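You operate a simulated robot arm through the tools that you are given. There is no shell and no other tool. Be economical: measure what you need, move in short steps, check, and stop when the job is done.

Carry out the task below with a simulated two-armed robot. There is one attempt and no reset: what you move stays moved.

## Task
Add the brass layer from hopper D to the dish of brass nuts.
Fine: the silver layer below it goes into an empty dish; step the table round with the wide black button; leave the other hoppers and the sorting machine alone.

Only the result counts: the job must be done as asked and must still hold three seconds after the hand-in. Knocking over, shifting, dropping, spilling or breaking anything else fails it.

## Robot
Two 7-joint arms with two-finger parallel grippers on one trunk that stands fixed in place. Base frame: the origin is at the foot of the trunk, x ahead of it, y to its left, z up; the work surface is at about z = 760. Readings come in mm, rad, newtons and seconds.
The left shoulder is at [45, 101, 1110], the right one opposite. With the tool pointing down near the work surface each hand reaches from about 160 to 520 mm from the base axis, measured 20 degrees to its own side. Payload 2.4 kg a hand.
The TCP of each hand is the grasp point between the finger pads, 24 mm short of the fingertips. In the tool frame z runs along the fingers and y along their closing line. Largest opening 68 mm; finger width 17, thickness 10; the body of the gripper, 40 by 70 mm, starts 41 mm behind the TCP.
Orientation is that of the tool frame in the base frame, as a unit quaternion [x, y, z, w]. With the fingers straight down and closing along the base's y, the tool's x points along the base's -x, its y along +y and its z along -z.

## Interface
- The arms move only by the tool step_arm. It takes "left_targets", "right_targets" or both (then of equal length, played together; a hand with none holds still); each is a list of rows, each a list of 3 entries, a list of its own where there are three numbers: the shift along the tool's x, y, z in mm, then the turn, a rotation vector about the tool's x, y, z in rad, then the finger opening in mm, from 0 to 68. In form: [[[tx, ty, tz], [rx, ry, rz], fingers], ...]. A call has 1 to 20 rows; each row is the pose to reach, as a shift and turn from the pose commanded when the call began, along the tool's axes at that moment. A row lasts 0.2 s, in which the tool goes at most 50 mm and 0.15 rad; a call with a longer step from one row to the next is refused whole, and so is a gripper value outside its range. A pose out of reach is approached as far as the arm can. The call stops where the force on the tool passes 60 N (or 10 N more than at its start, if that is more) or the arm is blocked; 0.2 s more then pass. Each finger travels about 72 mm/s and halts on what it meets, pressing with about 34 N; the grip force reading is that of the motor and also rises with nothing between the fingers. The clock runs only during rows and for 0.2 s after the last one: add rows that repeat a pose to give the fingers time. The reply holds the time, the measured pose of the TCP, the force on the tool along the base axes, the opening and the grip force, in the units named above and with some noise, with the torque about the TCP (base axes, N m) and any sound that the robot's microphone picked up, and new pictures: "views" is both (left out), scene, wrist or none (wrist: the cameras of the hands that moved).
- Cameras (640 x 400 px; columns grow to the right, rows downward): "scene" is now at [134.9, -6.2, 1263.6]; the picture's right is [0.02, -1.00, 0.00], its down [-0.59, -0.01, -0.81] and it looks along [0.81, 0.01, -0.59] (base axes); focal length 232 px, centre (320, 200). "left" rides on the left gripper at [84, -11, -75] in its tool frame; the picture's right is [0.13, 0.99, 0.00], its down [-0.60, 0.08, -0.79] and it looks along [-0.79, 0.10, 0.61] (tool axes); focal length 251 px, centre (320, 200). "right" rides on the right gripper at [84, 11, -75] in its tool frame; the picture's right is [-0.13, 0.99, 0.00], its down [-0.60, -0.08, -0.79] and it looks along [-0.79, -0.10, 0.61] (tool axes); focal length 251 px, centre (320, 200). There is no depth. A picture from a camera that has moved, and an enlarged one, comes with that camera's place and axes in the base frame and with its lens. The place of the scene camera against the robot may be out by one fixed shift of up to 12 mm in any direction.
- raise_lower(by): slides the trunk up (or, below 0, down) by that many mm; the arms and the scene camera ride with it, the base frame stays. It gives what a move gives, with no picture.
- turn_head(pan, tilt): turns the head with the scene camera to pan (to the left, within 1.501 rad either way) and tilt (down, from -0.506 to 1.204), counted from straight ahead of the robot. It gives what a move gives, and a new picture of the scene camera.
- zoom(camera, box): a new picture of the part [left, top, right, bottom] of that camera's present view, enlarged. The clock stands still meanwhile.
- sign_off(): hands the job in; it is judged then, once.

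Go step by step. Nothing tells you positions but the pictures and the camera data: compare them with the known pose of the tool, close in by small moves and look again before you grip or let go. The budget is 120 turns and 200 pictures, counting those below and the enlarged ones. Unless the task says otherwise, let go and move clear before handing in, and close with one line.

The tools are called after "Request:" as a command line: name --argument value ..., lists and objects as JSON in quotes. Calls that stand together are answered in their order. step_arm: Moves the arms, as the interface text tells. Its arguments: {"type":"object","properties":{"left_targets":{"type":"array"},"right_targets":{"type":"array"},"views":{"type":"string","enum":["both","scene","wrist","none"]}},"required":[]} The other tools are called the same way: raise_lower (by) slides the trunk up or down; turn_head (pan, tilt) turns the head that bears the scene camera; zoom (camera, box) takes an enlarged picture of a part of a camera's view; sign_off () hands the job in.

At the start:

```text
t: 0.0
left_tool_pos: [407.8, 193.9, 1134.9]
left_orientation: [0.0, 1.0, 0.0, -0.001]
left_wrist_force: [-1.2, -1.4, -1.7]
left_ft_torque: [0.0, -0.02, 0.0]
left_opening: 68.1
left_grip_force: 0.1
right_tool_pos: [421.6, -161.4, 1100.0]
right_orientation: [0.0, 1.0, 0.0, 0.0]
right_wrist_force: [0.4, 0.2, 0.4]
right_ft_torque: [0.0, 0.03, -0.02]
right_opening: 67.8
right_grip_force: 0.0
trunk travel left (down, up): [-325.0, 524.0]
head pan, tilt: [0.019, 0.627]
```

scene: 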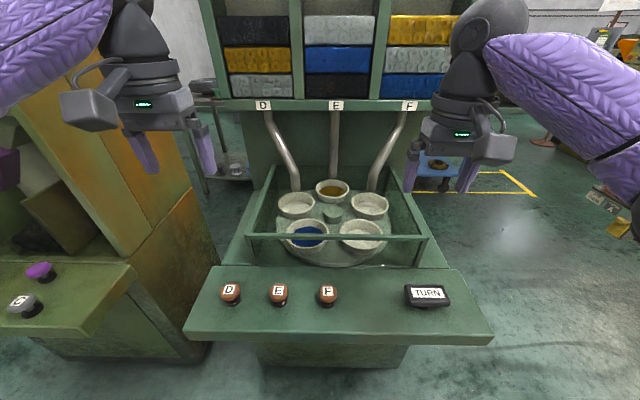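
right: 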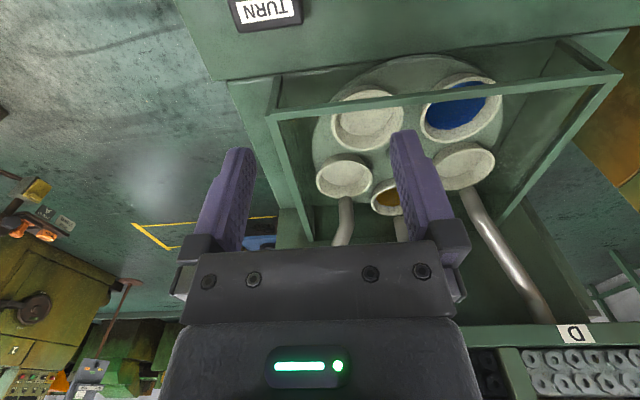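
left: 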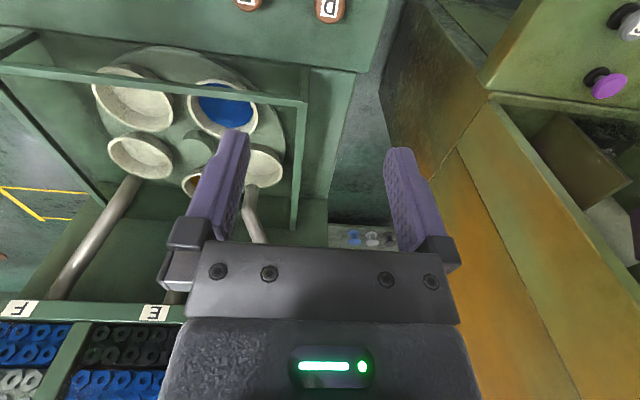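

I see a hopper bank with D, E and F, a five-dish round table, buttons D/E/F and a wide black TURN button. I'll enlarge the hoppers, dishes and buttons before moving.

Request:
zoom --camera "scene" --box '[200, 0, 480, 175]'

Request:
zoom --camera "scene" --box '[240, 160, 440, 285]'

Request:
zoom --camera "scene" --box '[180, 250, 500, 350]'

```text
2.29 times, centred on (340, 88) of scene
camera zoom: at [134.9, -6.2, 1263.6], right [0.02, -1.0, 0.0], down [-0.59, -0.01, -0.81], along [0.81, 0.01, -0.59], focal length 530 px, centre (274, 457)
```

zoom: 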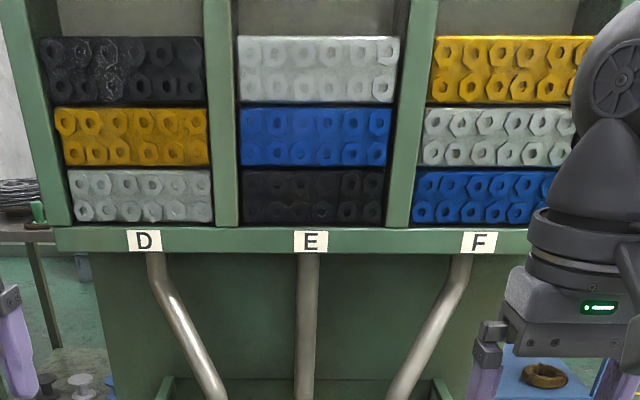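

```text
3.20 times, centred on (340, 222) of scene
camera zoom: at [134.9, -6.2, 1263.6], right [0.02, -1.0, 0.0], down [-0.59, -0.01, -0.81], along [0.81, 0.01, -0.59], focal length 742 px, centre (256, 128)
```

zoom: 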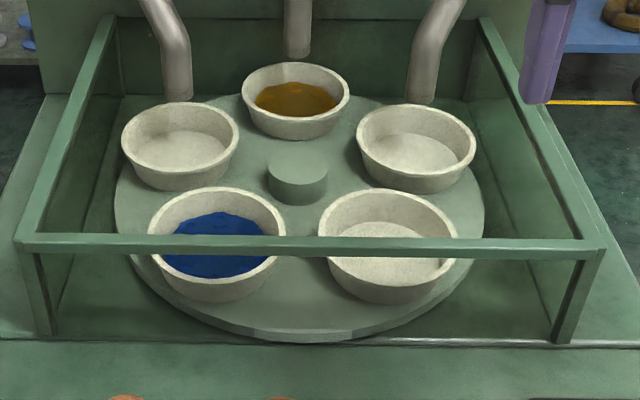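

```text
2.00 times, centred on (340, 300) of scene
camera zoom: at [134.9, -6.2, 1263.6], right [0.02, -1.0, 0.0], down [-0.59, -0.01, -0.81], along [0.81, 0.01, -0.59], focal length 464 px, centre (280, 0)
```

zoom: 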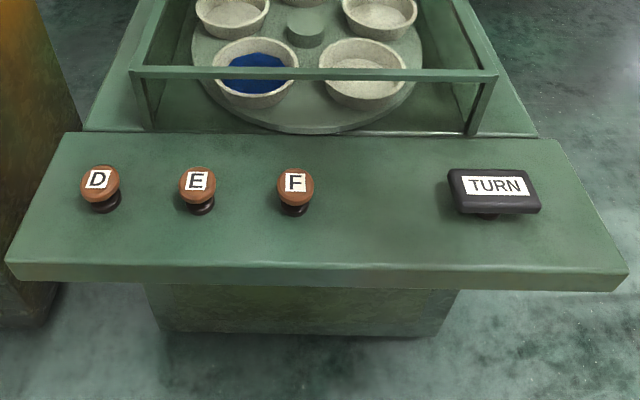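

The D pipe stands over an empty dish (rear left). Brass is at rear centre and blue at front left. Hopper D reads silver, brass, black from the bottom up. I'll close the fingers and bring the left hand over the D button (about 436, 206) and the right hand over TURN (about 436, -232), both at z 900.

Request:
step_arm --left_targets '[[[-6, 3, 45], [0, 0, 0], 40], [[-12, 5, 90], [0, 0, 0], 20], [[-18, 8, 135], [0, 0, 0], 0], [[-24, 10, 180], [0, 0, 0], 0], [[-28, 12, 220], [0, 0, 0], 0], [[-28, 12, 235], [0, 0, 0], 0], [[-28, 12, 235], [0, 0, 0], 0]]' --right_targets '[[[-3, -12, 40], [0, 0, 0], 40], [[-6, -26, 80], [0, 0, 0], 20], [[-9, -40, 120], [0, 0, 0], 0], [[-12, -54, 155], [0, 0, 0], 0], [[-15, -66, 185], [0, 0, 0], 0], [[-15, -71, 200], [0, 0, 0], 0], [[-15, -71, 200], [0, 0, 0], 0]]'

```text
t: 1.6
left_tool_pos: [435.1, 205.9, 900.5]
left_orientation: [-0.001, 1.0, 0.0, 0.0]
left_wrist_force: [0.2, -0.8, 0.6]
left_ft_torque: [0.01, 0.01, 0.01]
left_opening: 0.0
left_grip_force: 23.6
right_tool_pos: [436.5, -231.9, 900.7]
right_orientation: [0.0, 1.0, -0.001, 0.0]
right_wrist_force: [-0.7, -0.1, -0.1]
right_ft_torque: [0.0, 0.02, -0.01]
right_opening: 0.0
right_grip_force: 23.5
trunk travel left (down, up): [-325.0, 524.0]
head pan, tilt: [0.019, 0.627]
camera scene: at [134.9, -6.2, 1263.6], right [0.02, -1.0, 0.0], down [-0.59, -0.01, -0.81], along [0.81, 0.01, -0.59], focal length 232 px, centre (320, 200)
camera right: at [353.4, -220.8, 974.6], right [0.13, 0.99, 0.0], down [0.6, -0.08, 0.79], along [0.79, -0.1, -0.61], focal length 251 px, centre (320, 200)
camera left: at [351.4, 194.4, 975.5], right [-0.13, 0.99, 0.0], down [0.6, 0.08, 0.79], along [0.79, 0.1, -0.61], focal length 251 px, centre (320, 200)
```

scene: 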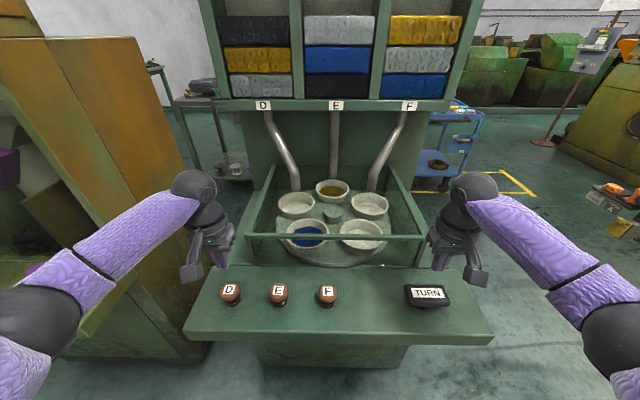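
right: 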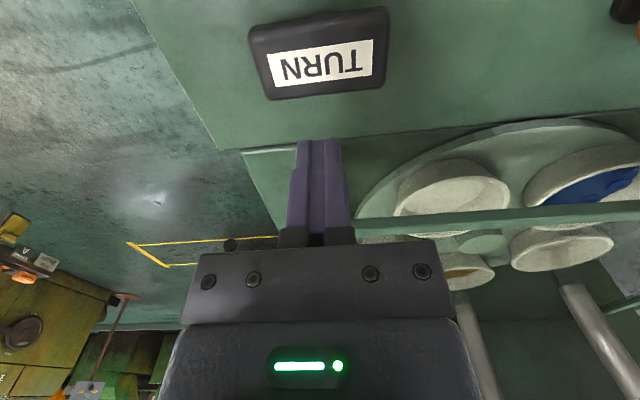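
left: 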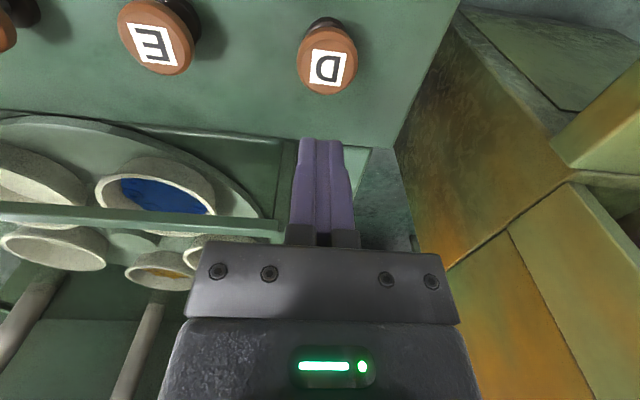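

The wrist pictures put the D button top near (435, 210, 790) and the TURN centre near (430, -231, 790). I'll centre both hands and lower them so the fingertips are about z 808.

Request:
step_arm --left_targets '[[[0, 4, 35], [0, 0, 0], 0], [[0, 4, 68], [0, 0, 0], 0], [[0, 4, 68], [0, 0, 0], 0]]' --right_targets '[[[6, 0, 35], [0, 0, 0], 0], [[6, 0, 68], [0, 0, 0], 0], [[6, 0, 68], [0, 0, 0], 0]]'

```text
t: 2.4
left_tool_pos: [434.7, 209.3, 832.3]
left_orientation: [0.001, 1.0, 0.0, 0.0]
left_wrist_force: [-0.5, -0.6, 0.4]
left_ft_torque: [0.01, 0.0, -0.01]
left_opening: 0.0
left_grip_force: 24.2
right_tool_pos: [431.1, -233.1, 832.0]
right_orientation: [0.0, 1.0, -0.001, 0.0]
right_wrist_force: [-0.5, 0.0, 0.1]
right_ft_torque: [-0.02, 0.0, -0.02]
right_opening: 0.0
right_grip_force: 23.7
trunk travel left (down, up): [-325.0, 524.0]
head pan, tilt: [0.019, 0.627]
camera scene: at [135.0, -6.2, 1263.6], right [0.02, -1.0, 0.0], down [-0.59, -0.01, -0.81], along [0.81, 0.01, -0.59], focal length 232 px, centre (320, 200)
camera right: at [347.6, -221.0, 906.7], right [0.13, 0.99, 0.0], down [0.6, -0.08, 0.79], along [0.79, -0.1, -0.61], focal length 251 px, centre (320, 200)
camera left: at [351.4, 198.4, 907.9], right [-0.13, 0.99, 0.0], down [0.6, 0.08, 0.79], along [0.79, 0.1, -0.61], focal length 251 px, centre (320, 200)
```

scene: 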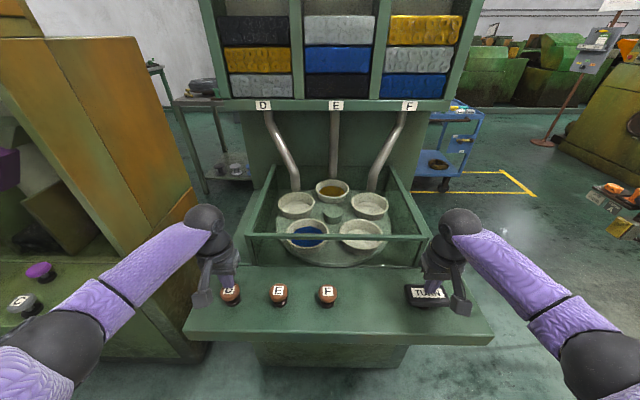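
right: 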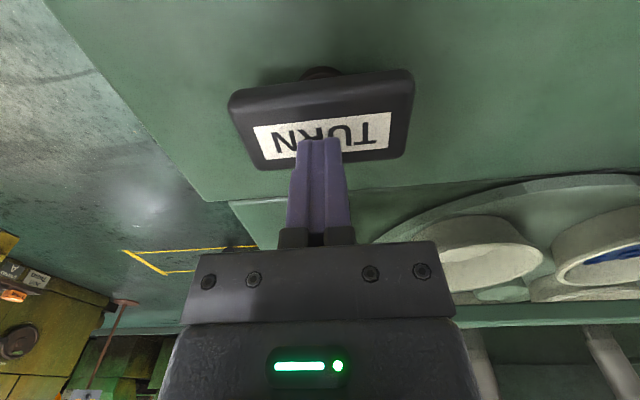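
left: 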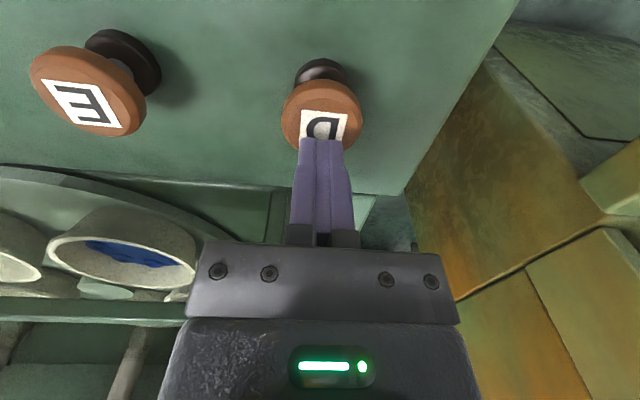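

The left fingers are centred on D, and the D pipe is still over an empty dish. I'll press D slowly to drop silver and watch the force and sound.

Request:
step_arm --left_targets '[[[0, 0, 10], [0, 0, 0], 0], [[0, 0, 15], [0, 0, 0], 0], [[0, 0, 18], [0, 0, 0], 0], [[0, 0, 21], [0, 0, 0], 0], [[0, 0, 24], [0, 0, 0], 0]]' --views "both"

```text
t: 3.6
left_tool_pos: [434.1, 209.0, 810.0]
left_orientation: [0.001, 1.0, 0.0, 0.001]
left_wrist_force: [0.4, -0.9, 13.1]
left_ft_torque: [-0.02, 0.0, -0.15]
left_opening: 0.1
left_grip_force: 23.3
right_tool_pos: [430.5, -231.9, 832.4]
right_orientation: [0.0, 1.0, 0.0, 0.0]
right_wrist_force: [0.3, -0.5, 0.0]
right_ft_torque: [0.01, 0.02, -0.01]
right_opening: 0.1
right_grip_force: 23.6
trunk travel left (down, up): [-325.0, 524.0]
head pan, tilt: [0.019, 0.627]
heard: click
camera scene: at [134.1, -6.9, 1263.8], right [0.02, -1.0, 0.0], down [-0.59, -0.01, -0.81], along [0.81, 0.01, -0.59], focal length 232 px, centre (320, 200)
camera left: at [351.2, 198.4, 885.0], right [-0.13, 0.99, 0.0], down [0.6, 0.08, 0.79], along [0.79, 0.1, -0.61], focal length 251 px, centre (320, 200)
```

scene: 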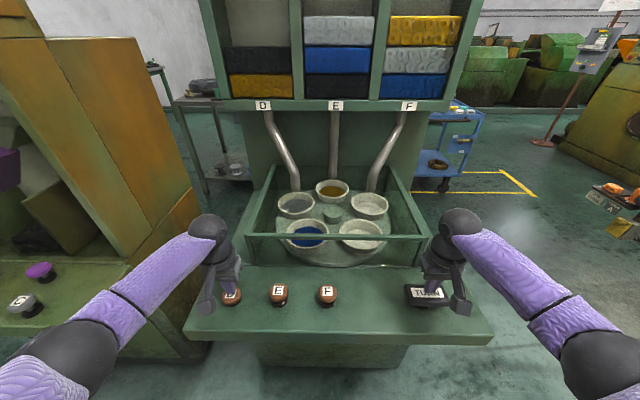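
left: 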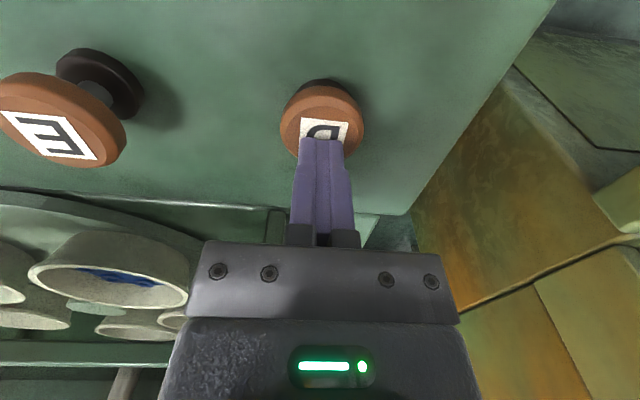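

The button clicked and the silver layer dropped into the rear-left dish, so brass is now the bottom layer of D. I'll lift the left hand and press TURN with the right, first shifting it 4 mm towards the button's centre.

Request:
step_arm --left_targets '[[[0, 0, -12], [0, 0, 0], 0], [[0, 0, -30], [0, 0, 0], 0], [[0, 0, -30], [0, 0, 0], 0]]' --views "none"

Request:
step_arm --right_targets '[[[2, 4, 8], [0, 0, 0], 0], [[2, 4, 14], [0, 0, 0], 0], [[2, 4, 18], [0, 0, 0], 0], [[2, 4, 21], [0, 0, 0], 0], [[2, 4, 24], [0, 0, 0], 0]]' --views "both"

```text
t: 4.4
left_tool_pos: [435.0, 210.6, 838.9]
left_orientation: [-0.001, 1.0, 0.0, 0.0]
left_wrist_force: [0.1, 0.1, 0.2]
left_ft_torque: [-0.05, -0.01, -0.02]
left_opening: 0.0
left_grip_force: 23.5
right_tool_pos: [430.8, -231.9, 833.0]
right_orientation: [-0.001, 1.0, 0.001, 0.0]
right_wrist_force: [0.2, 0.8, 0.7]
right_ft_torque: [-0.04, 0.01, -0.01]
right_opening: 0.1
right_grip_force: 23.8
trunk travel left (down, up): [-325.0, 524.0]
head pan, tilt: [0.019, 0.627]
```

```text
t: 5.6
left_tool_pos: [434.7, 212.0, 839.4]
left_orientation: [-0.001, 1.0, 0.0, 0.0]
left_wrist_force: [-1.2, -0.1, 0.3]
left_ft_torque: [-0.04, -0.01, 0.01]
left_opening: 0.3
left_grip_force: 23.2
right_tool_pos: [428.9, -228.5, 809.8]
right_orientation: [0.0, 1.0, 0.0, 0.002]
right_wrist_force: [3.9, 1.5, 15.7]
right_ft_torque: [0.03, -0.03, 0.08]
right_opening: 0.0
right_grip_force: 22.9
trunk travel left (down, up): [-325.0, 524.0]
head pan, tilt: [0.019, 0.627]
heard: click
camera scene: at [134.3, -5.4, 1263.9], right [0.02, -1.0, 0.0], down [-0.59, -0.01, -0.81], along [0.81, 0.01, -0.59], focal length 232 px, centre (320, 200)
camera right: at [345.3, -216.9, 883.8], right [0.13, 0.99, 0.0], down [0.6, -0.08, 0.79], along [0.79, -0.1, -0.61], focal length 251 px, centre (320, 200)
```

scene: 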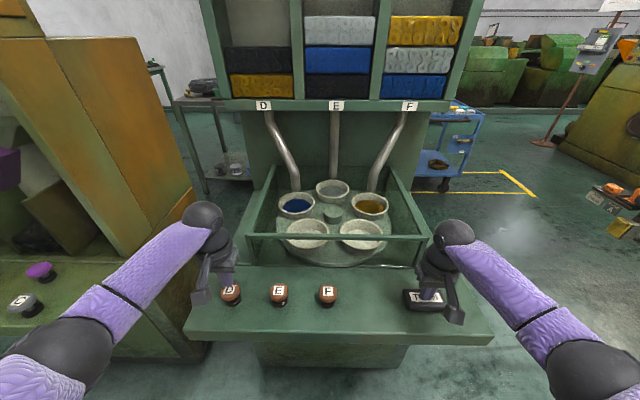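
right: 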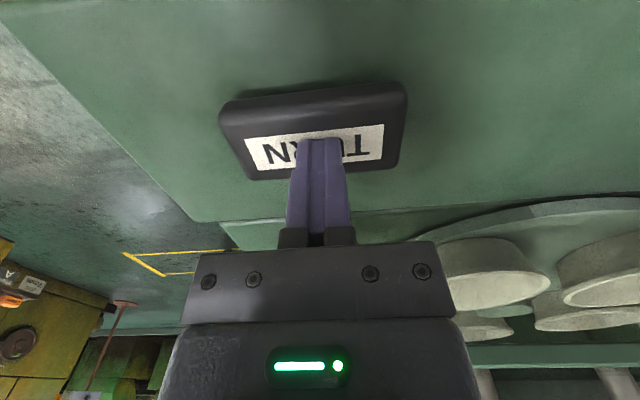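

The table stepped one place clockwise, and brass is now at rear right, so it needs three more steps to reach the D pipe. I'll release and press TURN again.

Request:
step_arm --right_targets '[[[0, 0, -12], [0, 0, 0], 0], [[0, 0, -20], [0, 0, 0], 0], [[0, 0, -20], [0, 0, 0], 0], [[0, 0, -20], [0, 0, 0], 0], [[0, 0, -20], [0, 0, 0], 0], [[0, 0, -10], [0, 0, 0], 0], [[0, 0, -4], [0, 0, 0], 0], [[0, 0, 0], [0, 0, 0], 0], [[0, 0, 0], [0, 0, 0], 0], [[0, 0, -12], [0, 0, 0], 0], [[0, 0, -20], [0, 0, 0], 0], [[0, 0, -20], [0, 0, 0], 0], [[0, 0, -20], [0, 0, 0], 0]]' --views "scene"

```text
t: 8.4
left_tool_pos: [434.8, 210.5, 838.6]
left_orientation: [0.001, 1.0, 0.0, -0.001]
left_wrist_force: [0.7, 0.0, 1.0]
left_ft_torque: [-0.01, 0.0, 0.0]
left_opening: 0.0
left_grip_force: 23.8
right_tool_pos: [428.7, -228.0, 828.5]
right_orientation: [-0.001, 1.0, 0.001, 0.0]
right_wrist_force: [0.8, -0.6, 0.7]
right_ft_torque: [0.0, 0.03, -0.03]
right_opening: 0.0
right_grip_force: 23.8
trunk travel left (down, up): [-325.0, 524.0]
head pan, tilt: [0.019, 0.627]
heard: click
camera scene: at [134.9, -6.2, 1263.6], right [0.02, -1.0, 0.0], down [-0.59, -0.01, -0.81], along [0.81, 0.01, -0.59], focal length 232 px, centre (320, 200)
```

scene: 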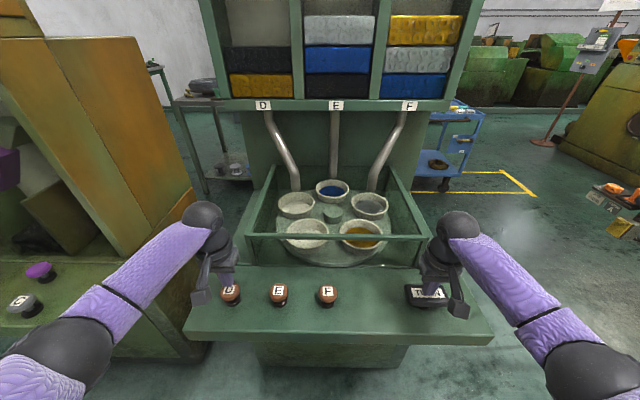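

Brass is now at front right, with two more steps to go. I'll press TURN once more with the same motion.

Request:
step_arm --right_targets '[[[0, 0, 10], [0, 0, 0], 0], [[0, 0, 16], [0, 0, 0], 0], [[0, 0, 20], [0, 0, 0], 0], [[0, 0, 20], [0, 0, 0], 0], [[0, 0, 8], [0, 0, 0], 0], [[0, 0, 0], [0, 0, 0], 0], [[0, 0, 0], [0, 0, 0], 0], [[0, 0, 0], [0, 0, 0], 0]]' --views "scene"

```text
t: 10.2
left_tool_pos: [435.3, 210.2, 838.2]
left_orientation: [0.0, 1.0, 0.0, -0.001]
left_wrist_force: [-0.1, 0.2, 0.2]
left_ft_torque: [-0.02, -0.02, -0.02]
left_opening: 0.0
left_grip_force: 23.6
right_tool_pos: [429.5, -228.0, 827.4]
right_orientation: [-0.001, 1.0, 0.0, 0.0]
right_wrist_force: [-0.3, -0.3, 0.5]
right_ft_torque: [-0.01, -0.01, -0.05]
right_opening: 0.0
right_grip_force: 23.5
trunk travel left (down, up): [-325.0, 524.0]
head pan, tilt: [0.019, 0.627]
heard: click
camera scene: at [134.9, -6.2, 1263.6], right [0.02, -1.0, 0.0], down [-0.59, -0.01, -0.81], along [0.81, 0.01, -0.59], focal length 232 px, centre (320, 200)
```

scene: 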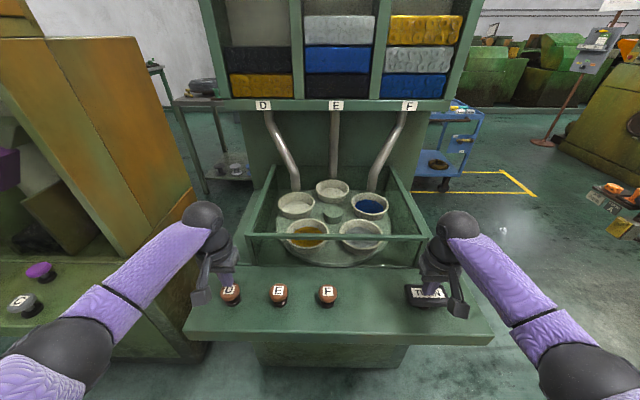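

Brass is at front left, and one more step puts it under the D pipe.

Request:
step_arm --right_targets '[[[0, 0, 10], [0, 0, 0], 0], [[0, 0, 16], [0, 0, 0], 0], [[0, 0, 20], [0, 0, 0], 0], [[0, 0, 20], [0, 0, 0], 0], [[0, 0, 8], [0, 0, 0], 0], [[0, 0, -20], [0, 0, 0], 0], [[0, 0, -40], [0, 0, 0], 0], [[0, 0, -40], [0, 0, 0], 0]]' --views "scene"

Request:
zoom --camera "scene" --box '[240, 160, 440, 285]'

```text
t: 12.0
left_tool_pos: [436.1, 208.8, 837.8]
left_orientation: [0.0, 1.0, 0.0, -0.001]
left_wrist_force: [-0.7, 0.9, 0.0]
left_ft_torque: [-0.03, -0.01, 0.02]
left_opening: 0.0
left_grip_force: 23.5
right_tool_pos: [428.2, -228.3, 867.9]
right_orientation: [0.0, 1.0, -0.001, -0.001]
right_wrist_force: [-0.4, 0.1, -0.1]
right_ft_torque: [-0.02, 0.0, -0.03]
right_opening: 0.0
right_grip_force: 23.7
trunk travel left (down, up): [-325.0, 524.0]
head pan, tilt: [0.019, 0.627]
heard: click
camera scene: at [134.9, -6.2, 1263.6], right [0.02, -1.0, 0.0], down [-0.59, -0.01, -0.81], along [0.81, 0.01, -0.59], focal length 232 px, centre (320, 200)
```

scene: 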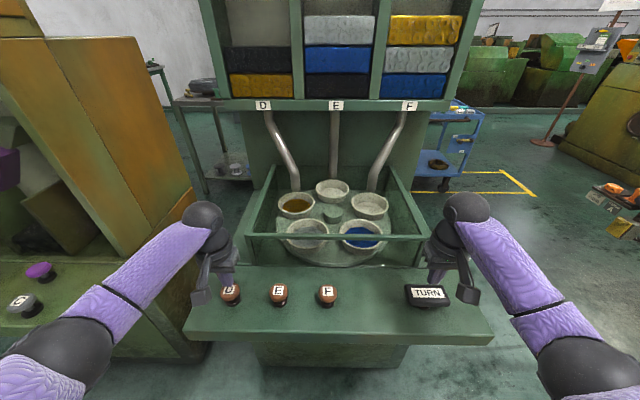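

```text
3.20 times, centred on (340, 222) of scene
camera zoom: at [134.9, -6.2, 1263.6], right [0.02, -1.0, 0.0], down [-0.59, -0.01, -0.81], along [0.81, 0.01, -0.59], focal length 742 px, centre (256, 128)
```

zoom: 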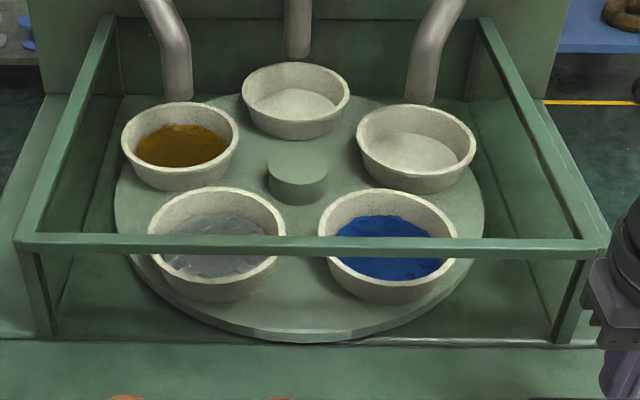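

The brass dish is under the D pipe, brass is the bottom layer of hopper D, and the table is still. I'll press D once and lift clear.

Request:
step_arm --left_targets '[[[0, 0, 14], [0, 0, 0], 0], [[0, 0, 20], [0, 0, 0], 0], [[0, 0, 25], [0, 0, 0], 0], [[0, 0, 30], [0, 0, 0], 0], [[0, 0, 30], [0, 0, 0], 0], [[0, 0, 15], [0, 0, 0], 0], [[0, 0, -15], [0, 0, 0], 0], [[0, 0, -40], [0, 0, 0], 0], [[0, 0, -60], [0, 0, 0], 0], [[0, 0, -60], [0, 0, 0], 0]]' --views "scene"

Request:
zoom --camera "scene" --box '[200, 0, 480, 285]'

```text
t: 14.2
left_tool_pos: [434.6, 209.8, 898.9]
left_orientation: [0.0, 1.0, 0.0, -0.001]
left_wrist_force: [0.4, -0.6, 0.2]
left_ft_torque: [0.01, 0.02, 0.01]
left_opening: 0.1
left_grip_force: 23.7
right_tool_pos: [428.1, -228.0, 868.4]
right_orientation: [0.0, 1.0, 0.0, 0.0]
right_wrist_force: [0.2, -1.1, -0.1]
right_ft_torque: [0.01, -0.03, 0.02]
right_opening: 0.0
right_grip_force: 23.4
trunk travel left (down, up): [-325.0, 524.0]
head pan, tilt: [0.019, 0.627]
heard: click
camera scene: at [134.9, -6.3, 1263.6], right [0.02, -1.0, 0.0], down [-0.59, -0.01, -0.81], along [0.81, 0.01, -0.59], focal length 232 px, centre (320, 200)
```

scene: 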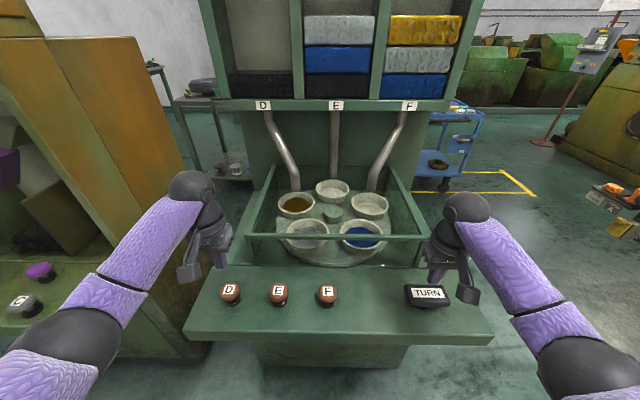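

```text
1.40 times, centred on (340, 142) of scene
camera zoom: at [134.9, -6.3, 1263.6], right [0.02, -1.0, 0.0], down [-0.59, -0.01, -0.81], along [0.81, 0.01, -0.59], focal length 326 px, centre (292, 281)
```

zoom: 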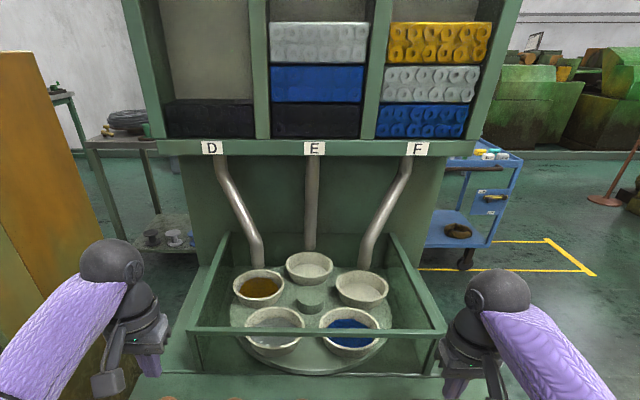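

The brass layer went into the brass dish and silver sits alone in its own dish. Only black is left in D, the other hoppers are unchanged, and both hands are clear, so I'm handing in.

Request:
sign_off

```text
The job is handed in.
```

The brass layer from hopper D is now in the dish of brass nuts, the silver layer is in a dish that was empty, and I did not touch hoppers E and F or the sorting machine.
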